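You operate a simulated robot arm through the tools that you are given. There is no shell and no other tool.

You run a simulated two-armed robot. Do the job below in one go: nothing can be reset, and whatever is moved stays where it is left.

TASK
Fit the 22 mm jaw in the press tool; run one empty cycle.
Fine: the old jaw goes in the jaw tray; push the pin back in; keep the tool drawn back.

The check looks at the end state, three seconds after you hand in, the way a careful person would. Anything else that was tipped, shoved, dropped, spilled or broken makes it a failure.

THE ROBOT
Two 7-joint arms with fingered hands on one trunk that stands fixed in place. Base frame: the origin is at the foot of the trunk, x ahead of it, y to its left, z up; the work surface is at about z = 0.9. Units: m, rad, N and s.
The left shoulder is at [0.2, 0.135, 0.97], the right one opposite. Payload 4 kg a hand.
The tool frame of a hand sits at the grasp point between the pads (the TCP): z along the fingers, y along the line on which they close. The tips reach 0.025 m beyond it. The gripper opens to 0.088 m. The gripper's body begins 0.029 m behind the TCP. The gripper is a hand of 4 fingers: y runs from the thumb to the fingers, the wrist lies at [-0.013, -0.106, -0.174] in the tool frame, and closing takes about 1.5 s.
Orientation is that of the tool frame in the base frame, as a unit quaternion [x, y, z, w]. With the fingers straight down and the wrist toward the robot, the tool's x, y and z point along [0, 1, 0], [1, 0, 0] and [0, 0, -1] of the base frame.

THE INTERFACE
- The arms move only by the tool move_arm. It takes "left_plan", "right_plan" or both (then of equal length, played together; a hand with none holds still); each is one flat list of numbers, 7 for each row, row after row: the finger opening in m, from 0 to 0.088, then the shift along the tool's x, y, z in units of 250 mm (1.0 is 250 mm), then the turn, a rotation vector about the tool's x, y, z in units of 120 degrees (1.0 is 120 degrees). In form: [fingers, x, y, z, wx, wy, wz, fingers, x, y, z, wx, wy, wz, ...]. A call has 1 to 20 rows; each row is the pose to reach, as a shift and turn from the pose commanded when the call began, along the tool's axes at that moment. A call with a number of a shift or a turn outside -1 to 1 is refused whole. Each row takes 0.2 s and may step no farther than 0.05 m and 0.15 rad from the row before; otherwise, or with a gripper value out of range, the whole call is refused. A pose out of reach is approached as far as the arm can. The call stops where the force on the tool passes 40 N (or 10 N more than at its start, if that is more) or the arm is blocked; 0.2 s more then pass. The fingers move at their own pace (about 0.153 m/s each) and stop on an object; they squeeze with about 25 N. The grip force told is the motor's: it shows also when the fingers shut on nothing. Time passes only in rows, and 0.2 s behind the last, so rows that repeat a pose let the fingers close. It gives the time, the measured TCP pose, the force on the tool (base axes), the opening and the grip force at its end, in the units of the frame above (readings bear some noise), with the torque about the TCP (base axes, N m) and any sound that the robot's microphone picked up, and new pictures: "pictures" is both (left out), scene, wrist or none (wrist: the cameras of the hands that moved).
- Cameras (640 x 400 px; columns grow to the right, rows downward): "scene" is now at [0.1441, 0.0134, 1.5833]; the picture's right is [0.16, -0.99, 0.00], its down [-0.63, -0.10, -0.77] and it looks along [0.76, 0.12, -0.64] (base axes); focal length 295 px, centre (320, 200). "left" rides on the left gripper at [-0.064, -0.083, -0.098] in its tool frame; the picture's right is [-0.62, -0.37, 0.69], its down [0.71, -0.63, 0.30] and it looks along [0.32, 0.68, 0.65] (tool axes); focal length 265 px, centre (320, 200). "right" rides on the right gripper at [0.064, -0.083, -0.098] in its tool frame; the picture's right is [-0.62, 0.37, -0.69], its down [-0.71, -0.63, 0.30] and it looks along [-0.32, 0.68, 0.65] (tool axes); focal length 265 px, centre (320, 200). There is no depth. A picture from a camera that has moved, and an enlarged one, comes with that camera's place and axes in the base frame and with its lens.
- lift_body(by): slides the trunk up (or, below 0, down) by that many m; the arms and the scene camera ride with it, the base frame stays. It gives what a move gives, with no picture.
- preshape(shape, hand): the hand has 4 fingers and takes this shape, open, in about a second: jaw (thumb against the fingers, like two jaws); tri (thumb and two fingers); tip (a fingertip pinch); poke (one finger out to press); point (the index stretched); flat (the hand flat); cup (the hand cupped); fist (a fist). The gripper value then closes the fingers along that shape, each until it touches; the sizes above hold for jaw. It gives what a move gives, with no picture.
- head_to(pan, tilt): turns the head with the scene camera to pan (to the left, within 1.693 rad either way) and tilt (down, from -0.506 to 1.204), counted from straight ahead of the robot. It gives what a move gives, and a new picture of the scene camera.
- inspect(camera, box): a new picture of the part [left, top, right, bottom] of that camera's present view, enlarged. It takes no simulated time.
- close_job(): hands the job in; it is judged then, once.

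Places have to be worked out from the pictures, the camera data and where the tool is seen. Open the grippers and draw the arms clear of the work before you hand the job in, unless the task says otherwise.

The tools are called as name(argument=value, ...) on one line, values as JSON. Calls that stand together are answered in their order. move_arm: Moves the arms, as the interface text tells. Its arguments: {"type":"object","properties":{"left_plan":{"type":"array"},"right_plan":{"type":"array"},"pictures":{"type":"string","enum":["both","scene","wrist","none"]}},"required":[]} The other tools are called the same way: lift_body (by) slides the trunk up or down; preshape (shape, hand) gives the hand a shape; head_to (pan, tilt) turns the head that bears the scene camera; inspect (camera, box) takes an enlarged picture of a part of a camera's view; close_job () hands the job in.

At the start:

```text
time: 0.0
left_position: [0.418, 0.2596, 1.3265]
left_ee_rot: [0.707, 0.707, 0.0, 0.0]
left_ft_force: [0.7, -0.1, 0.1]
left_wrist_torque: [0.03, 0.04, -0.03]
left_finger_gap: 0.0878
left_finger_force: 0.1
left_shape: jaw
right_position: [0.6382, -0.0614, 1.3757]
right_ee_rot: [0.707, 0.707, 0.001, -0.001]
right_ft_force: [-0.8, -0.7, 0.2]
right_wrist_torque: [-0.01, 0.02, -0.01]
right_finger_gap: 0.0878
right_finger_force: 0.1
right_shape: jaw
trunk travel left (down, up): [-0.575, 0.195]
head pan, tilt: [0.159, 0.691]
```

scene: 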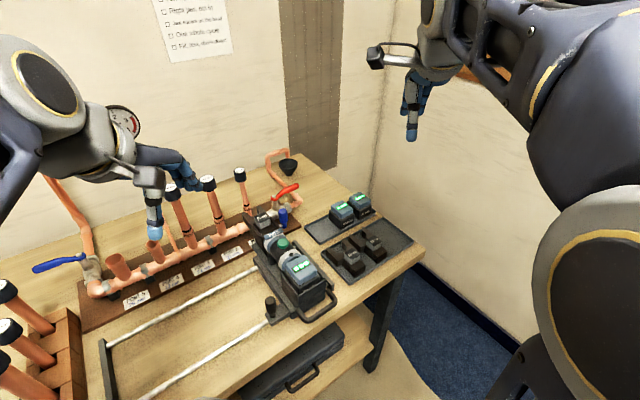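
right: 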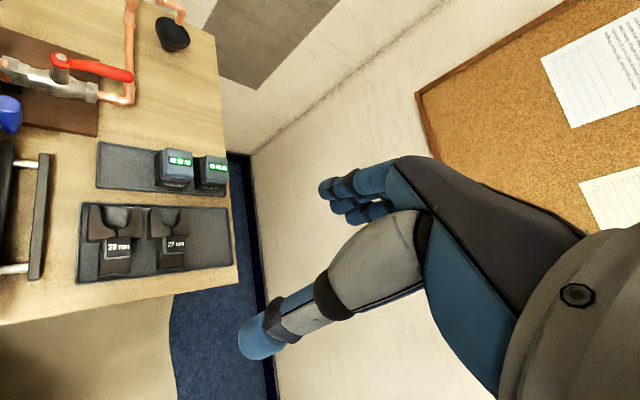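
left: 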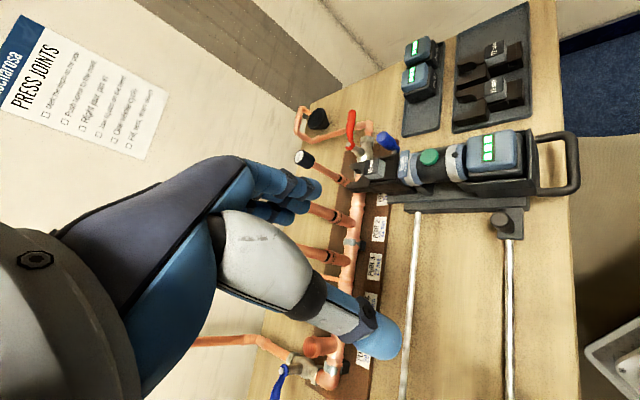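

I start by looking closely at the press tool, the trays and the poster before moving anything.

inspect(camera="scene", box=[220, 160, 420, 340])

inspect(camera="left", box=[330, 0, 600, 250])

inspect(camera="right", box=[0, 120, 260, 300])

inspect(camera="left", box=[0, 0, 200, 170])

```text
2.22 times, centred on (320, 250) of scene
camera zoom: at [0.1441, 0.0134, 1.5833], right [0.16, -0.99, 0.0], down [-0.63, -0.1, -0.77], along [0.76, 0.12, -0.64], focal length 656 px, centre (320, 89)
```

zoom: 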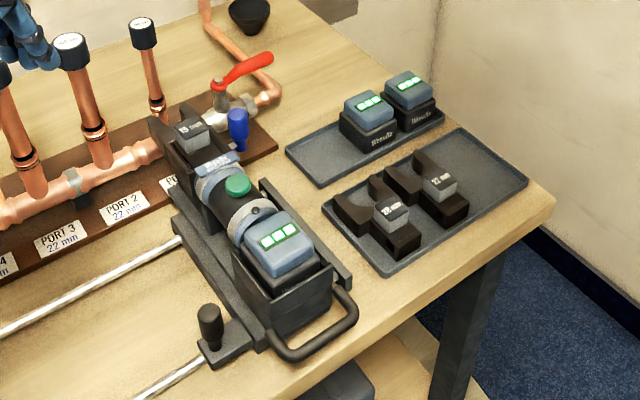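

```text
1.60 times, centred on (465, 125) of left
camera zoom: at [0.3343, 0.1948, 1.4256], right [-0.37, -0.62, -0.69], down [-0.63, 0.71, -0.3], along [0.68, 0.32, -0.65], focal length 425 px, centre (88, 320)
```

zoom: 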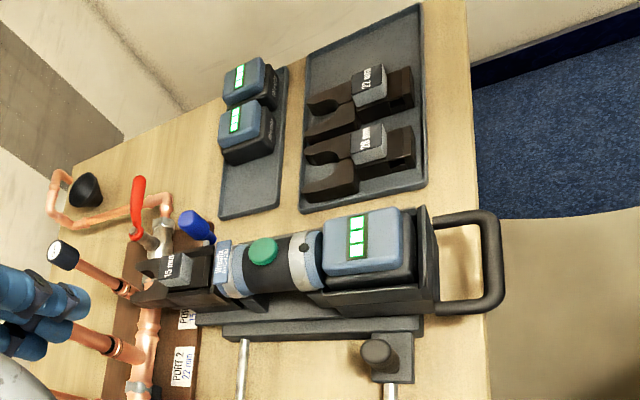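

```text
2.22 times, centred on (130, 210) of right
camera zoom: at [0.5546, 0.0012, 1.474], right [0.37, -0.62, 0.69], down [-0.63, -0.71, -0.3], along [0.68, -0.32, -0.65], focal length 590 px, centre (742, 178)
```

zoom: 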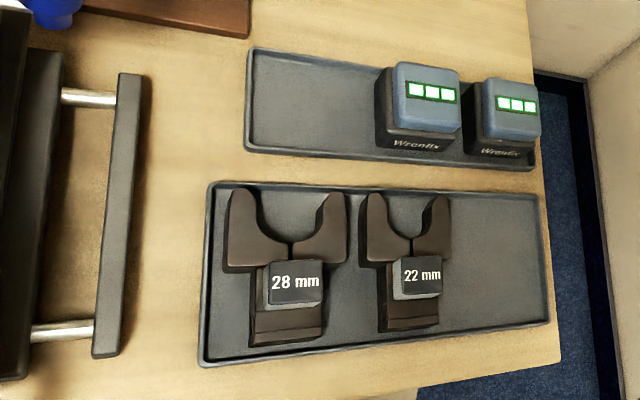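

```text
2.35 times, centred on (100, 85) of left
camera zoom: at [0.3343, 0.1948, 1.4256], right [-0.37, -0.62, -0.69], down [-0.63, 0.71, -0.3], along [0.68, 0.32, -0.65], focal length 624 px, centre (838, 471)
```

zoom: 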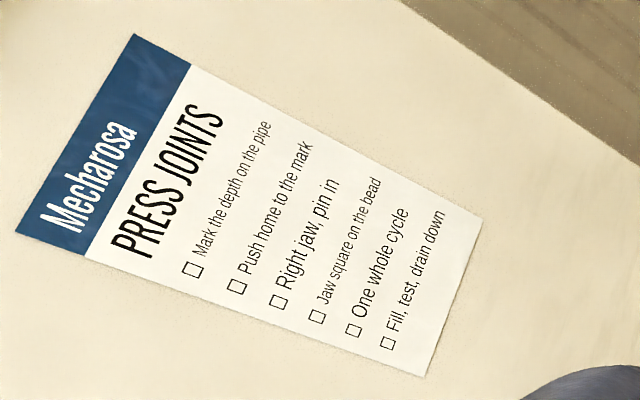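

The tool sits on a two-rail carriage with a 15 mm jaw fitted; a blue knob beside it may be the jaw pin and the green one the button. I zoom in further on these parts.

inspect(camera="scene", box=[240, 195, 320, 245])

inspect(camera="scene", box=[250, 235, 346, 330])

inspect(camera="left", box=[340, 100, 460, 220])

inspect(camera="scene", box=[310, 190, 420, 280])

inspect(camera="right", box=[520, 0, 640, 240])

```text
8.00 times, centred on (280, 220) of scene
camera zoom: at [0.1441, 0.0134, 1.5833], right [0.16, -0.99, 0.0], down [-0.63, -0.1, -0.77], along [0.76, 0.12, -0.64], focal length 2360 px, centre (640, 40)
```

zoom: 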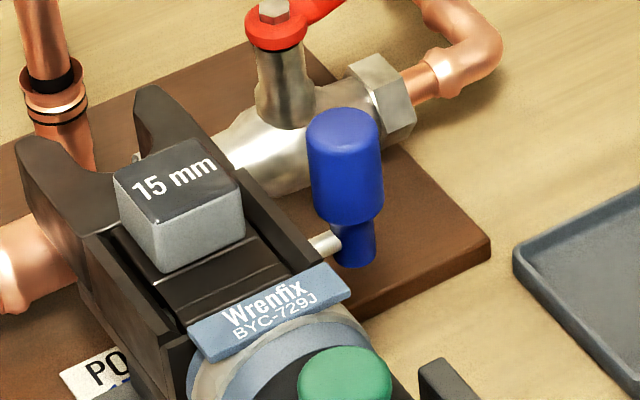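

```text
4.21 times, centred on (298, 282) of scene
camera zoom: at [0.1441, 0.0134, 1.5833], right [0.16, -0.99, 0.0], down [-0.63, -0.1, -0.77], along [0.76, 0.12, -0.64], focal length 1242 px, centre (413, -147)
```

zoom: 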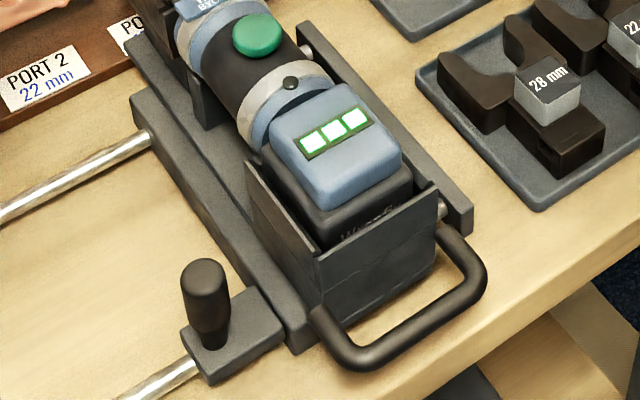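

```text
3.33 times, centred on (400, 160) of left
camera zoom: at [0.3343, 0.1948, 1.4256], right [-0.37, -0.62, -0.69], down [-0.63, 0.71, -0.3], along [0.68, 0.32, -0.65], focal length 885 px, centre (53, 333)
```

zoom: 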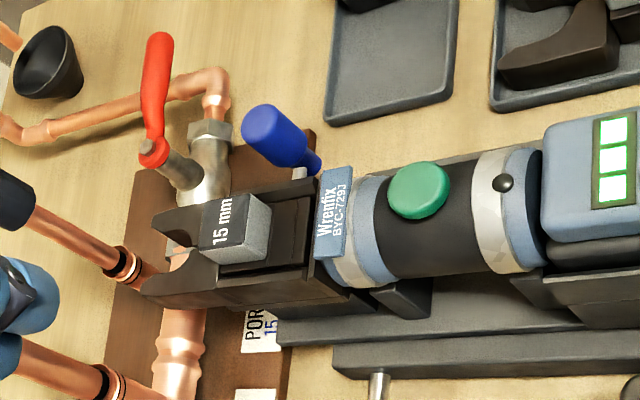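

```text
4.44 times, centred on (365, 235) of scene
camera zoom: at [0.1441, 0.0134, 1.5833], right [0.16, -0.99, 0.0], down [-0.63, -0.1, -0.77], along [0.76, 0.12, -0.64], focal length 1311 px, centre (120, 44)
```

zoom: 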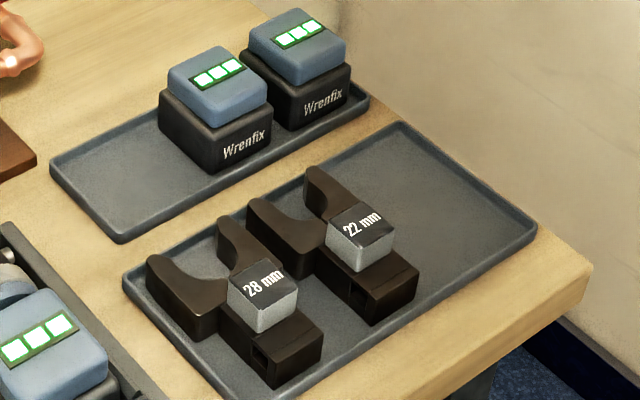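

```text
1.67 times, centred on (580, 120) of right
camera zoom: at [0.5546, 0.0012, 1.474], right [0.37, -0.62, 0.69], down [-0.63, -0.71, -0.3], along [0.68, -0.32, -0.65], focal length 442 px, centre (-113, 333)
```

zoom: 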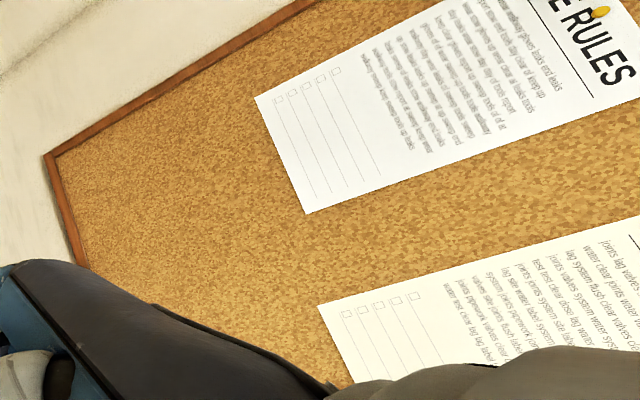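

The bench appears turned about 45° to the base: the tool axis runs along about (0.71, 0.71), the 15 mm grip block is near (0.679, 0.252, 1.053), and the 22 mm block near (0.733, -0.048, 0.957). I inspect the hands and the pin region in more detail.

inspect(camera="right", box=[220, 140, 480, 370])

inspect(camera="scene", box=[360, 0, 480, 150])

inspect(camera="left", box=[370, 120, 420, 170])

head_to(pan=0.25, tilt=0.85)

```text
1.74 times, centred on (350, 255) of right
camera zoom: at [0.5546, 0.0012, 1.474], right [0.37, -0.62, 0.69], down [-0.63, -0.71, -0.3], along [0.68, -0.32, -0.65], focal length 462 px, centre (268, 104)
```

zoom: 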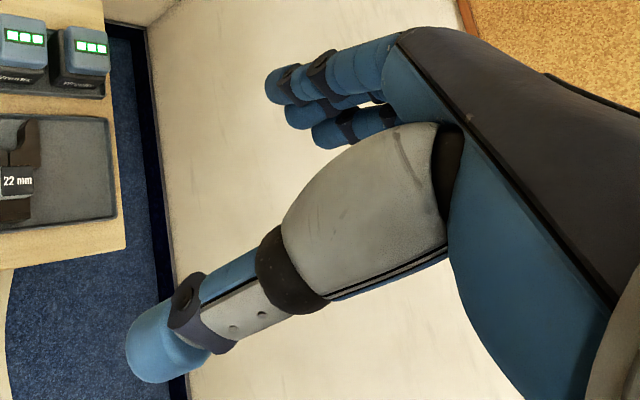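

```text
2.67 times, centred on (420, 75) of scene
camera zoom: at [0.1441, 0.0134, 1.5833], right [0.16, -0.99, 0.0], down [-0.63, -0.1, -0.77], along [0.76, 0.12, -0.64], focal length 787 px, centre (53, 533)
```

zoom: 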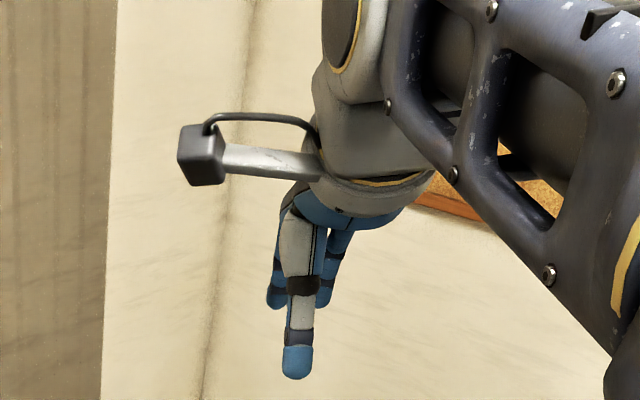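

```text
8.00 times, centred on (395, 145) of left
camera zoom: at [0.3343, 0.1948, 1.4256], right [-0.37, -0.62, -0.69], down [-0.63, 0.71, -0.3], along [0.68, 0.32, -0.65], focal length 2123 px, centre (-280, 640)
```

zoom: 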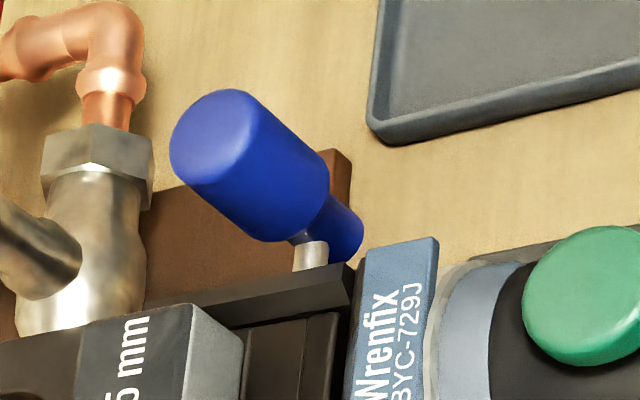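

```text
time: 0.7
left_position: [0.4191, 0.2601, 1.3263]
left_ee_rot: [0.707, 0.707, 0.0, 0.0]
left_ft_force: [0.6, -0.1, -0.2]
left_wrist_torque: [0.02, 0.0, -0.05]
left_finger_gap: 0.0875
left_finger_force: 0.0
left_shape: jaw
right_position: [0.6365, -0.0619, 1.3765]
right_ee_rot: [0.707, 0.707, 0.0, -0.001]
right_ft_force: [0.2, -0.2, -1.1]
right_wrist_torque: [0.01, 0.01, -0.03]
right_finger_gap: 0.0879
right_finger_force: 0.1
right_shape: jaw
trunk travel left (down, up): [-0.575, 0.195]
head pan, tilt: [0.25, 0.85]
camera scene: at [0.1357, 0.0192, 1.5704], right [0.25, -0.97, 0.0], down [-0.73, -0.19, -0.66], along [0.64, 0.16, -0.75], focal length 295 px, centre (320, 200)
```

scene: 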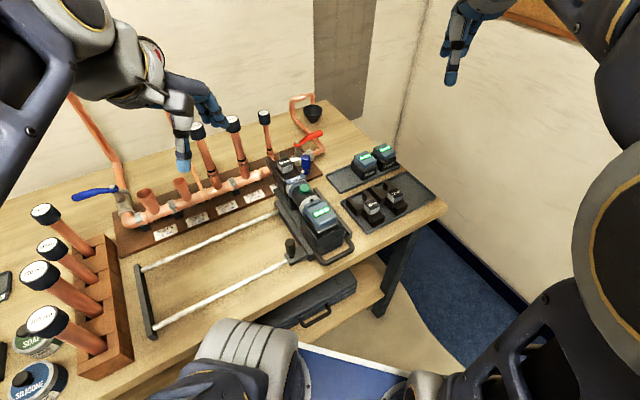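

The pin knob stands at about (0.681, 0.195) with its top near z 1.08, on the right cheek of the head. I bring the left hand over the tool at a safe height, turned 45° so that it closes along the pin's axis, for a closer look.

move_arm(left_plan=[0.088, -0.02, 0.12, 0.0, 0, 0, 0.05, 0.088, -0.04, 0.28, 0.02, 0, 0, 0.11, 0.088, -0.06, 0.44, 0.06, 0, 0, 0.17, 0.088, -0.08, 0.6, 0.12, 0, 0, 0.23, 0.088, -0.1, 0.74, 0.18, 0, 0, 0.29, 0.088, -0.12, 0.86, 0.22, 0, 0, 0.34, 0.088, -0.12, 0.92, 0.26, 0, 0, 0.375, 0.088, -0.12, 0.92, 0.26, 0, 0, 0.375], pictures="both")

```text
time: 2.5
left_position: [0.6496, 0.2285, 1.2616]
left_ee_rot: [0.924, 0.382, 0.0, -0.001]
left_ft_force: [-0.5, -0.4, -0.1]
left_wrist_torque: [0.01, 0.01, -0.01]
left_finger_gap: 0.0878
left_finger_force: 0.0
left_shape: jaw
right_position: [0.6372, -0.0632, 1.376]
right_ee_rot: [0.708, 0.706, 0.0, 0.0]
right_ft_force: [0.3, -1.2, 1.2]
right_wrist_torque: [-0.02, 0.01, -0.02]
right_finger_gap: 0.0877
right_finger_force: 0.0
right_shape: jaw
trunk travel left (down, up): [-0.575, 0.195]
head pan, tilt: [0.25, 0.85]
camera scene: at [0.1357, 0.0192, 1.5703], right [0.25, -0.97, 0.0], down [-0.73, -0.19, -0.66], along [0.64, 0.16, -0.75], focal length 295 px, centre (320, 200)
camera left: at [0.5435, 0.2424, 1.36], right [-0.7, -0.18, -0.69], down [0.06, 0.95, -0.3], along [0.71, -0.26, -0.65], focal length 265 px, centre (320, 200)
```

scene: 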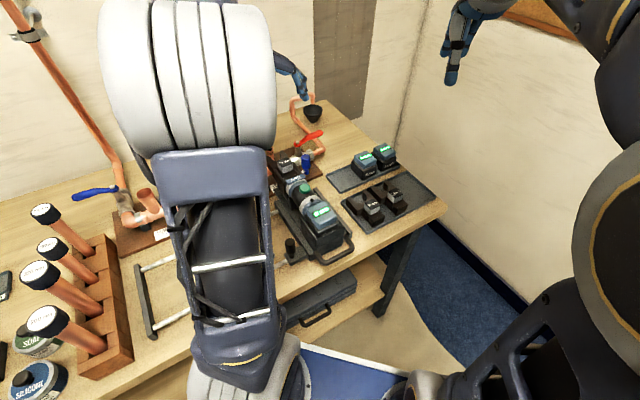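
left: 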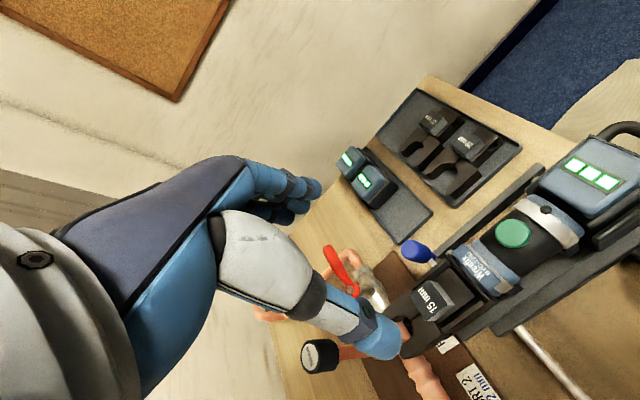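

The left hand is above the jaw now. I enlarge the head region from this closer camera.

inspect(camera="left", box=[380, 200, 540, 350])

inspect(camera="left", box=[460, 130, 640, 380])

inspect(camera="left", box=[370, 80, 530, 220])

inspect(camera="scene", box=[260, 130, 370, 270])

```text
2.67 times, centred on (460, 275) of left
camera zoom: at [0.5435, 0.2424, 1.36], right [-0.7, -0.18, -0.69], down [0.06, 0.95, -0.3], along [0.71, -0.26, -0.65], focal length 708 px, centre (-53, 0)
```

zoom: 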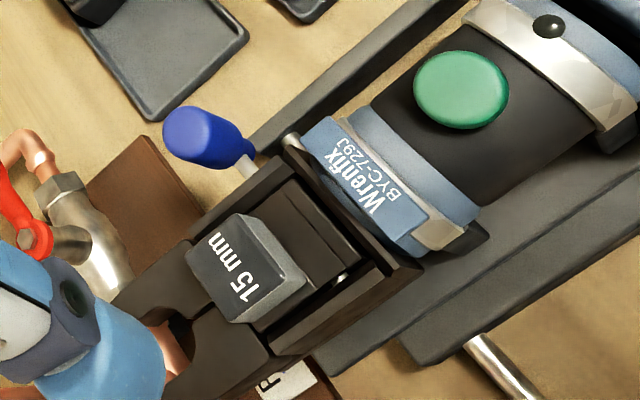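

```text
1.60 times, centred on (550, 255) of left
camera zoom: at [0.5435, 0.2424, 1.36], right [-0.7, -0.18, -0.69], down [0.06, 0.95, -0.3], along [0.71, -0.26, -0.65], focal length 425 px, centre (-48, 112)
```

zoom: 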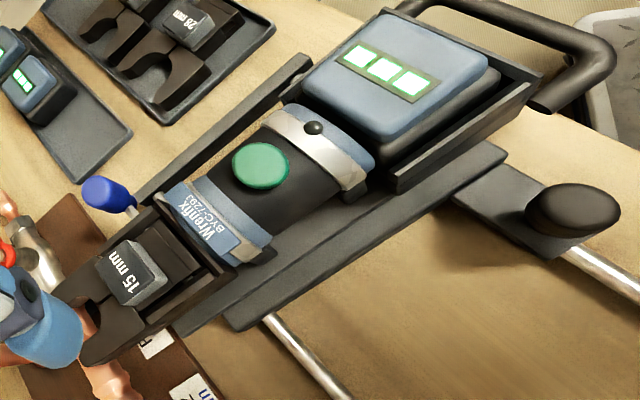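

```text
2.86 times, centred on (450, 150) of left
camera zoom: at [0.5435, 0.2424, 1.36], right [-0.7, -0.18, -0.69], down [0.06, 0.95, -0.3], along [0.71, -0.26, -0.65], focal length 758 px, centre (-51, 343)
```

zoom: 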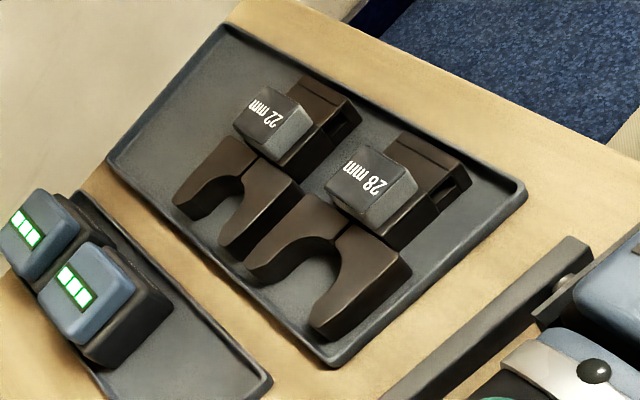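

```text
2.86 times, centred on (315, 200) of scene
camera zoom: at [0.1357, 0.0192, 1.5703], right [0.25, -0.97, 0.0], down [-0.73, -0.19, -0.66], along [0.64, 0.16, -0.75], focal length 843 px, centre (334, 200)
```

zoom: 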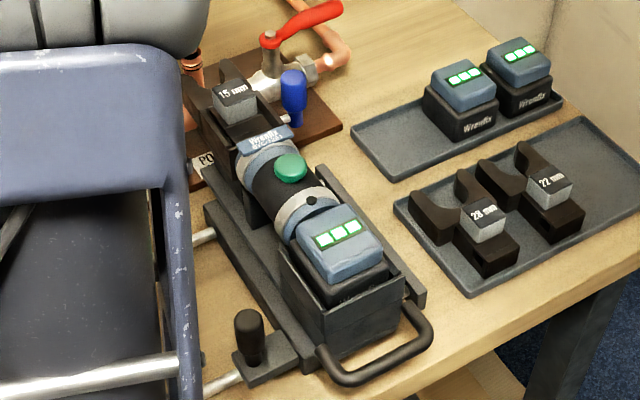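

From this camera the knob is at about (0.684, 0.200) and the block at (0.677, 0.252). I lower the left hand toward the knob to z≈1.12 with the opening narrowed to 0.06, staying above it to check alignment.

move_arm(left_plan=[0.06, 0.003, 0.09, 0.1, 0, 0, 0, 0.06, 0.011, 0.181, 0.25, 0, 0, 0, 0.06, 0.011, 0.181, 0.41, 0, 0, 0, 0.06, 0.011, 0.181, 0.565, 0, 0, 0, 0.06, 0.011, 0.181, 0.565, 0, 0, 0], pictures="both")

```text
time: 3.7
left_position: [0.6839, 0.1997, 1.121]
left_ee_rot: [0.924, 0.383, 0.0, 0.0]
left_ft_force: [0.1, 0.3, -0.7]
left_wrist_torque: [-0.01, 0.01, 0.0]
left_finger_gap: 0.0604
left_finger_force: 0.1
left_shape: jaw
right_position: [0.6373, -0.0622, 1.3755]
right_ee_rot: [0.707, 0.707, 0.0, 0.001]
right_ft_force: [0.0, -0.2, -0.5]
right_wrist_torque: [0.0, 0.0, 0.02]
right_finger_gap: 0.0875
right_finger_force: 0.0
right_shape: jaw
trunk travel left (down, up): [-0.575, 0.195]
head pan, tilt: [0.25, 0.85]
camera scene: at [0.1356, 0.0192, 1.5703], right [0.25, -0.97, 0.0], down [-0.73, -0.19, -0.66], along [0.64, 0.16, -0.75], focal length 295 px, centre (320, 200)
camera left: at [0.5774, 0.213, 1.219], right [-0.7, -0.18, -0.69], down [0.06, 0.95, -0.3], along [0.71, -0.25, -0.65], focal length 265 px, centre (320, 200)
```

scene: 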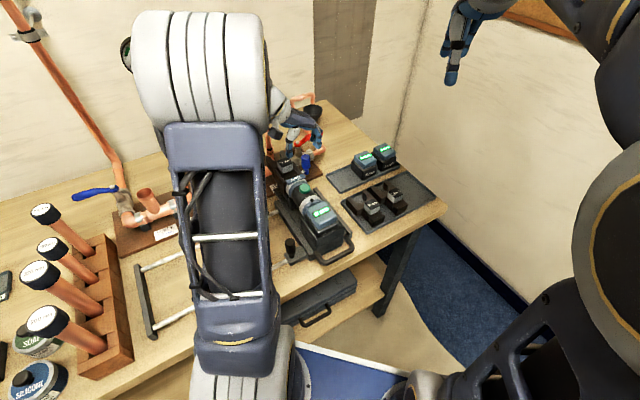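
left: 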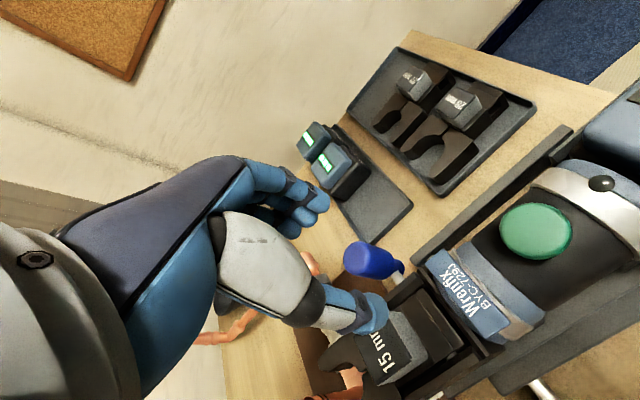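

inspect(camera="left", box=[240, 160, 480, 400])

inspect(camera="scene", box=[250, 80, 350, 200])

```text
1.67 times, centred on (360, 280) of left
camera zoom: at [0.5774, 0.213, 1.219], right [-0.7, -0.18, -0.69], down [0.06, 0.95, -0.3], along [0.71, -0.25, -0.65], focal length 442 px, centre (253, 67)
```

zoom: 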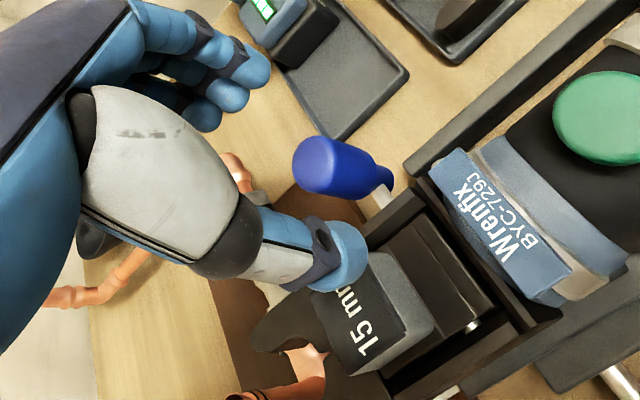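

```text
3.33 times, centred on (300, 140) of scene
camera zoom: at [0.1356, 0.0192, 1.5703], right [0.25, -0.97, 0.0], down [-0.73, -0.19, -0.66], along [0.64, 0.16, -0.75], focal length 983 px, centre (387, 400)
```

zoom: 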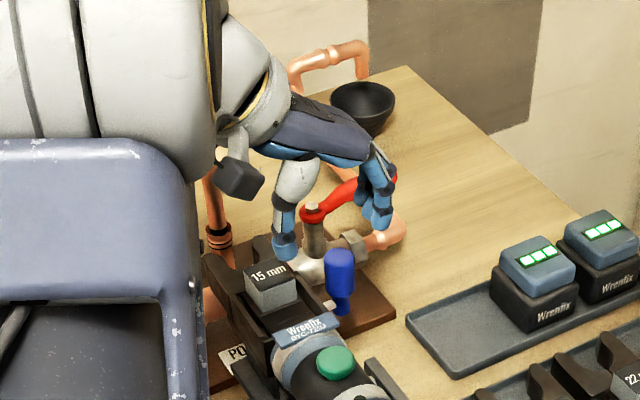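

TCP projects onto the knob barrel in both cameras when lowered to about z 1.073, with thumb on the head side and fingers outside. I descend slowly to there.

move_arm(left_plan=[0.06, 0, 0, 0.06, 0, 0, 0, 0.06, 0, 0, 0.12, 0, 0, 0, 0.06, 0, 0, 0.165, 0, 0, 0, 0.06, 0, 0, 0.19, 0, 0, 0, 0.06, 0, 0, 0.19, 0, 0, 0], pictures="both")

inspect(camera="left", box=[280, 160, 480, 360])

inspect(camera="scene", box=[260, 120, 340, 220])

```text
time: 4.9
left_position: [0.6833, 0.1983, 1.074]
left_ee_rot: [0.924, 0.383, 0.0, 0.0]
left_ft_force: [-0.6, -0.3, 0.1]
left_wrist_torque: [0.0, -0.02, 0.01]
left_finger_gap: 0.0604
left_finger_force: 0.0
left_shape: jaw
right_position: [0.6373, -0.0618, 1.3761]
right_ee_rot: [0.707, 0.707, 0.0, 0.001]
right_ft_force: [0.9, 1.0, 0.0]
right_wrist_torque: [0.02, -0.05, 0.02]
right_finger_gap: 0.0875
right_finger_force: 0.0
right_shape: jaw
trunk travel left (down, up): [-0.575, 0.195]
head pan, tilt: [0.25, 0.85]
camera scene: at [0.1357, 0.0192, 1.5703], right [0.25, -0.97, 0.0], down [-0.73, -0.19, -0.66], along [0.64, 0.16, -0.75], focal length 295 px, centre (320, 200)
camera left: at [0.5771, 0.2127, 1.1719], right [-0.7, -0.18, -0.69], down [0.06, 0.95, -0.3], along [0.71, -0.25, -0.65], focal length 265 px, centre (320, 200)
```

scene: 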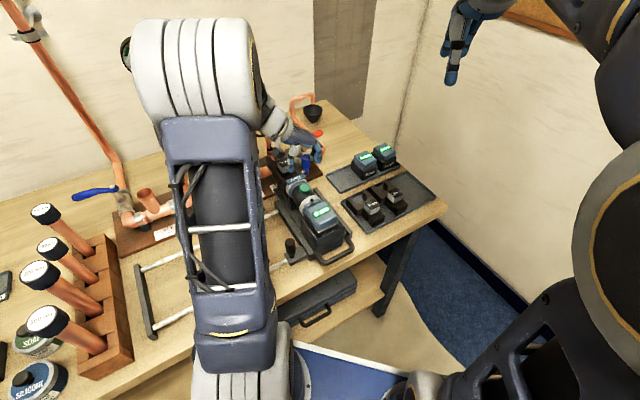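
left: 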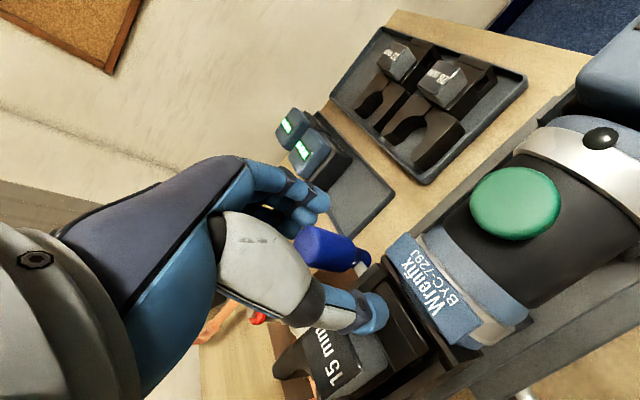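

```text
2.00 times, centred on (380, 260) of left
camera zoom: at [0.5771, 0.2127, 1.1719], right [-0.7, -0.18, -0.69], down [0.06, 0.95, -0.3], along [0.71, -0.25, -0.65], focal length 531 px, centre (200, 80)
```

zoom: 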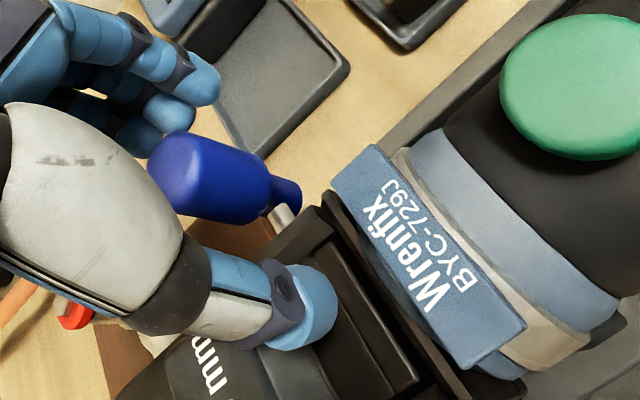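

```text
4.00 times, centred on (300, 170) of scene
camera zoom: at [0.1357, 0.0192, 1.5703], right [0.25, -0.97, 0.0], down [-0.73, -0.19, -0.66], along [0.64, 0.16, -0.75], focal length 1180 px, centre (400, 320)
```

zoom: 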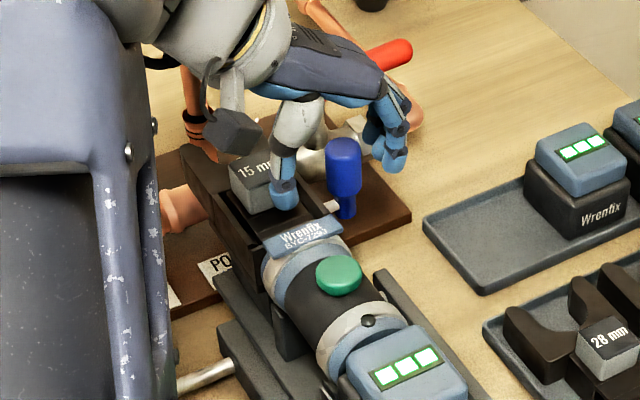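

The thumb is over the tail behind the block and the knob lies between thumb and fingers. I close on the knob.

move_arm(left_plan=[0.03, 0, 0, 0, 0, 0, 0, 0.02, 0, 0, 0, 0, 0, 0, 0.01, 0, 0, 0, 0, 0, 0, 0.0, 0, 0, 0, 0, 0, 0, 0.0, 0, 0, 0, 0, 0, 0, 0.0, 0, 0, 0, 0, 0, 0, 0.0, 0, 0, 0, 0, 0, 0], pictures="both")

inspect(camera="left", box=[280, 160, 480, 360])

inspect(camera="scene", box=[260, 120, 340, 220])

```text
time: 6.5
left_position: [0.6825, 0.1993, 1.0721]
left_ee_rot: [0.924, 0.383, 0.0, -0.001]
left_ft_force: [-2.6, -3.4, -4.8]
left_wrist_torque: [-0.03, 0.05, -0.11]
left_finger_gap: 0.0112
left_finger_force: 25.1
left_shape: jaw
right_position: [0.6373, -0.0619, 1.3757]
right_ee_rot: [0.707, 0.707, 0.0, 0.0]
right_ft_force: [0.4, -0.2, -1.4]
right_wrist_torque: [0.01, -0.03, 0.06]
right_finger_gap: 0.0875
right_finger_force: 0.1
right_shape: jaw
trunk travel left (down, up): [-0.575, 0.195]
head pan, tilt: [0.25, 0.85]
camera scene: at [0.1357, 0.0191, 1.5703], right [0.25, -0.97, 0.0], down [-0.73, -0.19, -0.66], along [0.64, 0.16, -0.75], focal length 295 px, centre (320, 200)
camera left: at [0.577, 0.2126, 1.1717], right [-0.7, -0.18, -0.69], down [0.06, 0.95, -0.3], along [0.71, -0.25, -0.65], focal length 265 px, centre (320, 200)
```

scene: 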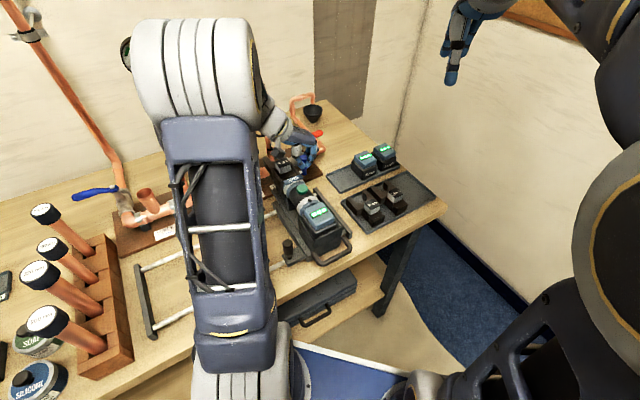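
left: 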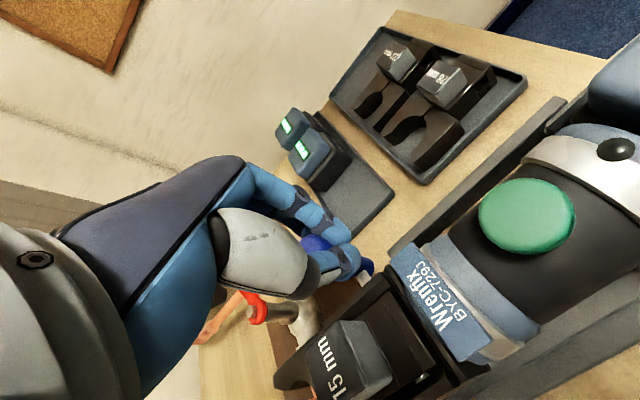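

```text
2.00 times, centred on (380, 260) of left
camera zoom: at [0.577, 0.2126, 1.1717], right [-0.7, -0.18, -0.69], down [0.06, 0.95, -0.3], along [0.71, -0.25, -0.65], focal length 531 px, centre (200, 80)
```

zoom: 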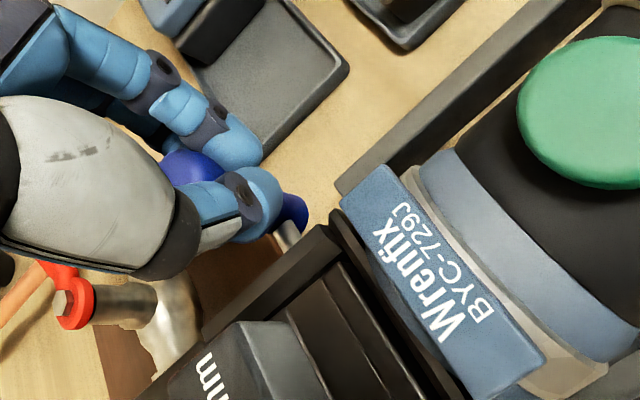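

```text
4.00 times, centred on (300, 170) of scene
camera zoom: at [0.1357, 0.0191, 1.5703], right [0.25, -0.97, 0.0], down [-0.73, -0.19, -0.66], along [0.64, 0.16, -0.75], focal length 1180 px, centre (400, 320)
```

zoom: 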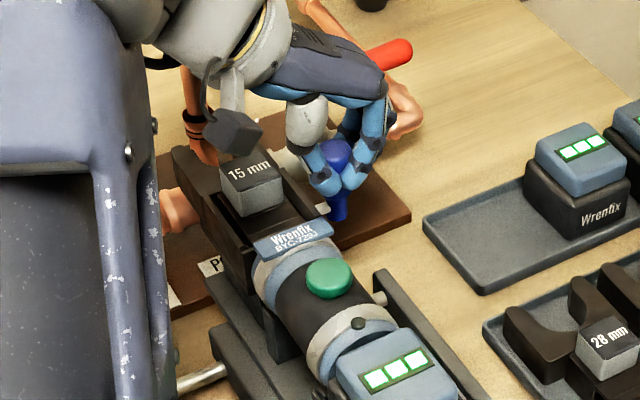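

The grip holds the knob, but the whole tool slid about 8 mm to the left on its rails while the fingers closed, so the carriage runs freely along the rails. I pull gently to the right by 12 mm first and compare the pictures.

move_arm(left_plan=[0.0, 0, 0.016, 0, 0, 0, 0, 0.0, 0, 0.032, 0, 0, 0, 0, 0.0, 0, 0.048, 0, 0, 0, 0, 0.0, 0, 0.048, 0, 0, 0, 0], pictures="none")

inspect(camera="left", box=[280, 160, 480, 360])

inspect(camera="scene", box=[260, 120, 340, 220])

```text
time: 7.5
left_position: [0.6914, 0.1911, 1.0732]
left_ee_rot: [0.924, 0.383, -0.001, 0.0]
left_ft_force: [-1.8, 0.3, -2.5]
left_wrist_torque: [-0.03, 0.06, -0.06]
left_finger_gap: 0.0104
left_finger_force: 24.7
left_shape: jaw
right_position: [0.6377, -0.0631, 1.3753]
right_ee_rot: [0.707, 0.708, 0.0, 0.0]
right_ft_force: [0.7, 0.4, -0.1]
right_wrist_torque: [-0.01, -0.01, -0.03]
right_finger_gap: 0.0879
right_finger_force: 0.1
right_shape: jaw
trunk travel left (down, up): [-0.575, 0.195]
head pan, tilt: [0.25, 0.85]
```

```text
2.00 times, centred on (380, 260) of left
camera zoom: at [0.5859, 0.2047, 1.1718], right [-0.7, -0.18, -0.69], down [0.06, 0.95, -0.3], along [0.71, -0.25, -0.65], focal length 531 px, centre (200, 80)
```

zoom: 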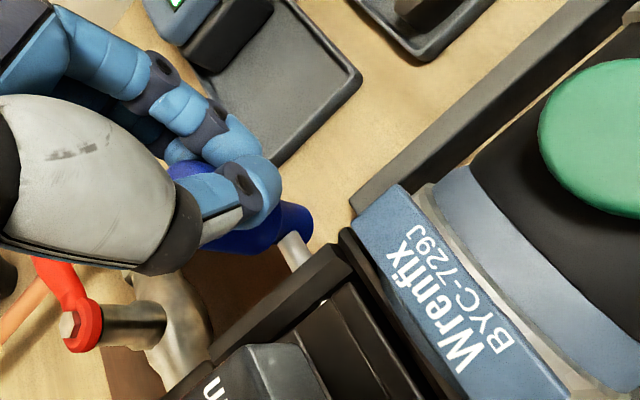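

```text
4.00 times, centred on (300, 170) of scene
camera zoom: at [0.1357, 0.0193, 1.5703], right [0.25, -0.97, 0.0], down [-0.73, -0.19, -0.66], along [0.64, 0.16, -0.75], focal length 1180 px, centre (400, 320)
```

zoom: 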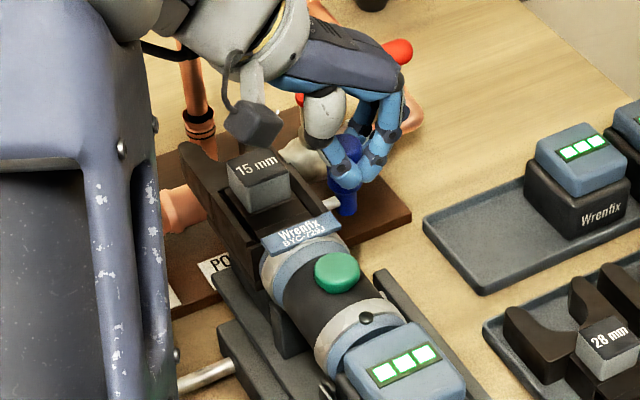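

The carriage came back right with the pull, so it is near its original place again, but the fingers hold only the forward edge of the knob (gap 10 mm). I open, shift the hand back about 7 mm along the tool axis, and look again.

move_arm(left_plan=[0.05, 0, 0, 0, 0, 0, 0, 0.05, 0, 0, 0, 0, 0, 0, 0.05, -0.014, 0, 0, 0, 0, 0, 0.05, -0.028, 0, 0, 0, 0, 0, 0.05, -0.028, 0, 0, 0, 0, 0], pictures="none")

inspect(camera="left", box=[280, 160, 480, 360])

inspect(camera="scene", box=[260, 120, 340, 220])

```text
time: 8.7
left_position: [0.6863, 0.1866, 1.073]
left_ee_rot: [0.924, 0.382, 0.0, -0.001]
left_ft_force: [-0.3, 0.3, 0.4]
left_wrist_torque: [-0.01, -0.02, 0.02]
left_finger_gap: 0.0495
left_finger_force: 0.0
left_shape: jaw
right_position: [0.6373, -0.0616, 1.3749]
right_ee_rot: [0.707, 0.707, 0.0, 0.0]
right_ft_force: [0.4, 1.4, -0.1]
right_wrist_torque: [0.0, 0.01, 0.0]
right_finger_gap: 0.0875
right_finger_force: 0.0
right_shape: jaw
trunk travel left (down, up): [-0.575, 0.195]
head pan, tilt: [0.25, 0.85]
```

```text
2.00 times, centred on (380, 260) of left
camera zoom: at [0.5809, 0.1994, 1.1719], right [-0.7, -0.18, -0.69], down [0.06, 0.95, -0.3], along [0.71, -0.25, -0.65], focal length 531 px, centre (200, 80)
```

zoom: 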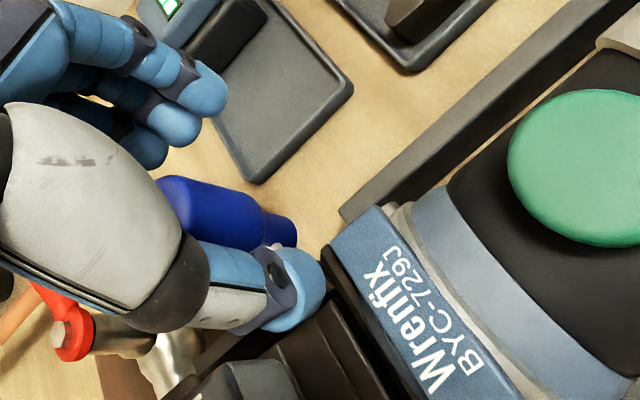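

```text
4.00 times, centred on (300, 170) of scene
camera zoom: at [0.1357, 0.0192, 1.5703], right [0.25, -0.97, 0.0], down [-0.73, -0.19, -0.66], along [0.64, 0.16, -0.75], focal length 1180 px, centre (400, 320)
```

zoom: 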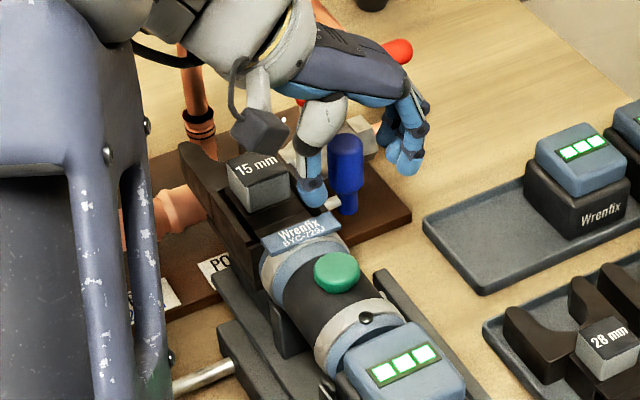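

The carriage has about 25 mm of free travel to its right end bar, which can serve as the stop for pulling the pin. The knob looks ~4 mm forward and ~9 mm left of the TCP, so I re-centre, close again, and then pull slowly to the right.

move_arm(left_plan=[0.05, 0.008, -0.018, 0, 0, 0, 0, 0.05, 0.016, -0.03, 0, 0, 0, 0, 0.05, 0.016, -0.03, 0, 0, 0, 0, 0.03, 0.016, -0.03, 0, 0, 0, 0, 0.015, 0.016, -0.03, 0, 0, 0, 0, 0.0, 0.016, -0.03, 0, 0, 0, 0, 0.0, 0.016, -0.03, 0, 0, 0, 0, 0.0, 0.016, -0.03, 0, 0, 0, 0], pictures="none")

inspect(camera="left", box=[280, 160, 480, 360])

inspect(camera="scene", box=[260, 120, 340, 220])

```text
time: 10.5
left_position: [0.685, 0.1935, 1.0729]
left_ee_rot: [0.924, 0.383, -0.001, 0.001]
left_ft_force: [-0.6, -3.0, -2.8]
left_wrist_torque: [-0.06, 0.07, -0.06]
left_finger_gap: 0.0003
left_finger_force: 25.2
left_shape: jaw
right_position: [0.6372, -0.0624, 1.3749]
right_ee_rot: [0.707, 0.707, -0.001, 0.0]
right_ft_force: [-0.7, 0.8, 0.4]
right_wrist_torque: [0.0, 0.01, -0.01]
right_finger_gap: 0.0876
right_finger_force: 0.0
right_shape: jaw
trunk travel left (down, up): [-0.575, 0.195]
head pan, tilt: [0.25, 0.85]
```

```text
2.00 times, centred on (380, 260) of left
camera zoom: at [0.5782, 0.2069, 1.1716], right [-0.7, -0.18, -0.69], down [0.06, 0.95, -0.3], along [0.71, -0.25, -0.65], focal length 531 px, centre (200, 80)
```

zoom: 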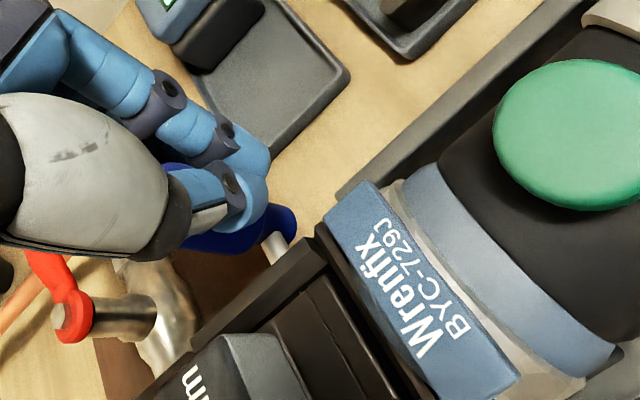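

```text
4.00 times, centred on (300, 170) of scene
camera zoom: at [0.1357, 0.0191, 1.5703], right [0.25, -0.97, 0.0], down [-0.73, -0.19, -0.66], along [0.64, 0.16, -0.75], focal length 1180 px, centre (400, 320)
```

zoom: 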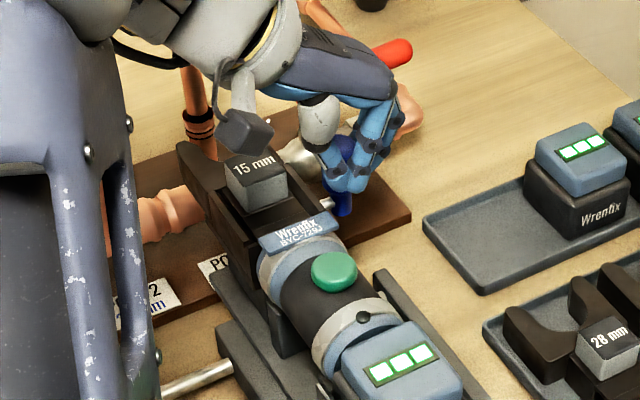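

The gap reading of 0 shows the fingers closed behind the knob: triangulating the neck puts the knob further forward, at about R 0.351/F 0.631, i.e. (0.693, 0.199), with its top near z 1.073. I open, move forward ~11 mm and lower ~7 mm.

move_arm(left_plan=[0.056, 0, 0, 0, 0, 0, 0, 0.056, 0, 0, 0, 0, 0, 0, 0.056, 0, 0, 0, 0, 0, 0, 0.056, 0.02, 0.008, 0, 0, 0, 0, 0.056, 0.043, 0.014, 0.0, 0, 0, 0, 0.056, 0.043, 0.014, 0.028, 0, 0, 0, 0.056, 0.043, 0.014, 0.028, 0, 0, 0], pictures="none")

inspect(camera="left", box=[280, 160, 480, 360])

inspect(camera="scene", box=[260, 120, 340, 220])

```text
time: 12.1
left_position: [0.6951, 0.2008, 1.0664]
left_ee_rot: [0.924, 0.382, 0.0, 0.001]
left_ft_force: [0.4, -0.3, -0.5]
left_wrist_torque: [0.0, 0.01, 0.0]
left_finger_gap: 0.0556
left_finger_force: 0.1
left_shape: jaw
right_position: [0.6374, -0.0618, 1.3754]
right_ee_rot: [0.707, 0.707, 0.001, 0.0]
right_ft_force: [-0.1, -0.4, -0.7]
right_wrist_torque: [-0.01, 0.0, -0.02]
right_finger_gap: 0.0877
right_finger_force: 0.1
right_shape: jaw
trunk travel left (down, up): [-0.575, 0.195]
head pan, tilt: [0.25, 0.85]
```

```text
2.00 times, centred on (380, 260) of left
camera zoom: at [0.589, 0.2124, 1.1646], right [-0.7, -0.18, -0.69], down [0.06, 0.95, -0.3], along [0.71, -0.25, -0.65], focal length 531 px, centre (200, 80)
```

zoom: 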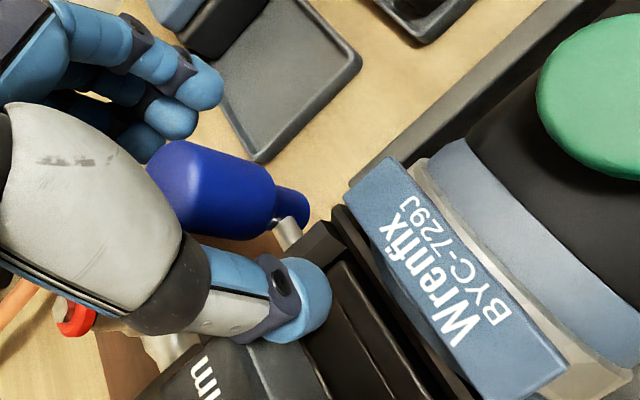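

```text
4.00 times, centred on (300, 170) of scene
camera zoom: at [0.1357, 0.0192, 1.5703], right [0.25, -0.97, 0.0], down [-0.73, -0.19, -0.66], along [0.64, 0.16, -0.75], focal length 1180 px, centre (400, 320)
```

zoom: 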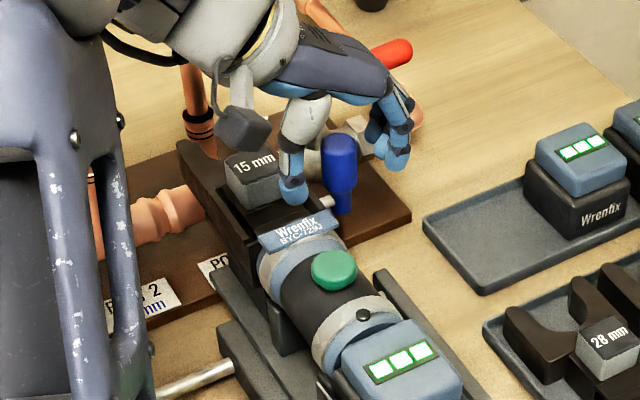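

Now the TCP projects onto the knob barrel in both views. I nudge 3 mm forward and close.

move_arm(left_plan=[0.05, 0.012, -0.01, 0, 0, 0, 0, 0.03, 0.012, -0.01, 0, 0, 0, 0, 0.015, 0.012, -0.01, 0, 0, 0, 0, 0.0, 0.012, -0.01, 0, 0, 0, 0, 0.0, 0.012, -0.01, 0, 0, 0, 0, 0.0, 0.012, -0.01, 0, 0, 0, 0], pictures="none")

inspect(camera="left", box=[280, 160, 480, 360])

inspect(camera="scene", box=[260, 120, 340, 220])

```text
time: 13.5
left_position: [0.6948, 0.2034, 1.0653]
left_ee_rot: [0.924, 0.383, 0.0, -0.001]
left_ft_force: [-2.5, -0.5, -1.9]
left_wrist_torque: [-0.04, -0.02, -0.07]
left_finger_gap: 0.0159
left_finger_force: 24.8
left_shape: jaw
right_position: [0.6376, -0.0629, 1.3758]
right_ee_rot: [0.707, 0.707, 0.0, 0.0]
right_ft_force: [-0.4, -0.6, -0.5]
right_wrist_torque: [-0.01, 0.04, -0.02]
right_finger_gap: 0.0874
right_finger_force: 0.1
right_shape: jaw
trunk travel left (down, up): [-0.575, 0.195]
head pan, tilt: [0.25, 0.85]
```

```text
2.00 times, centred on (380, 260) of left
camera zoom: at [0.5889, 0.2162, 1.1646], right [-0.7, -0.18, -0.69], down [0.06, 0.95, -0.3], along [0.71, -0.25, -0.65], focal length 531 px, centre (200, 80)
```

zoom: 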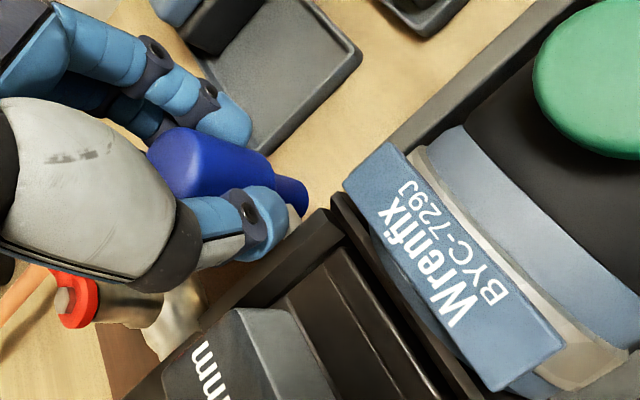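

```text
4.00 times, centred on (300, 170) of scene
camera zoom: at [0.1357, 0.0192, 1.5703], right [0.25, -0.97, 0.0], down [-0.73, -0.19, -0.66], along [0.64, 0.16, -0.75], focal length 1180 px, centre (400, 320)
```

zoom: 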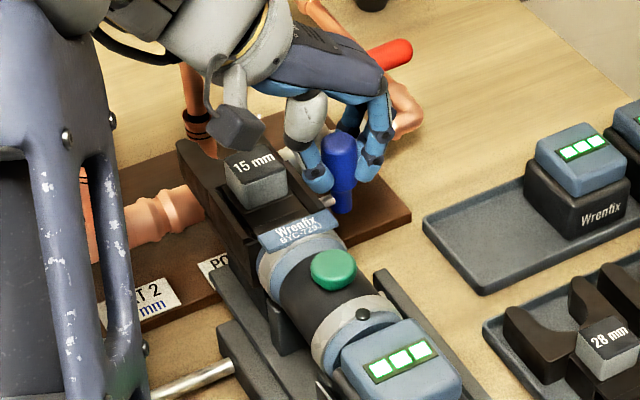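

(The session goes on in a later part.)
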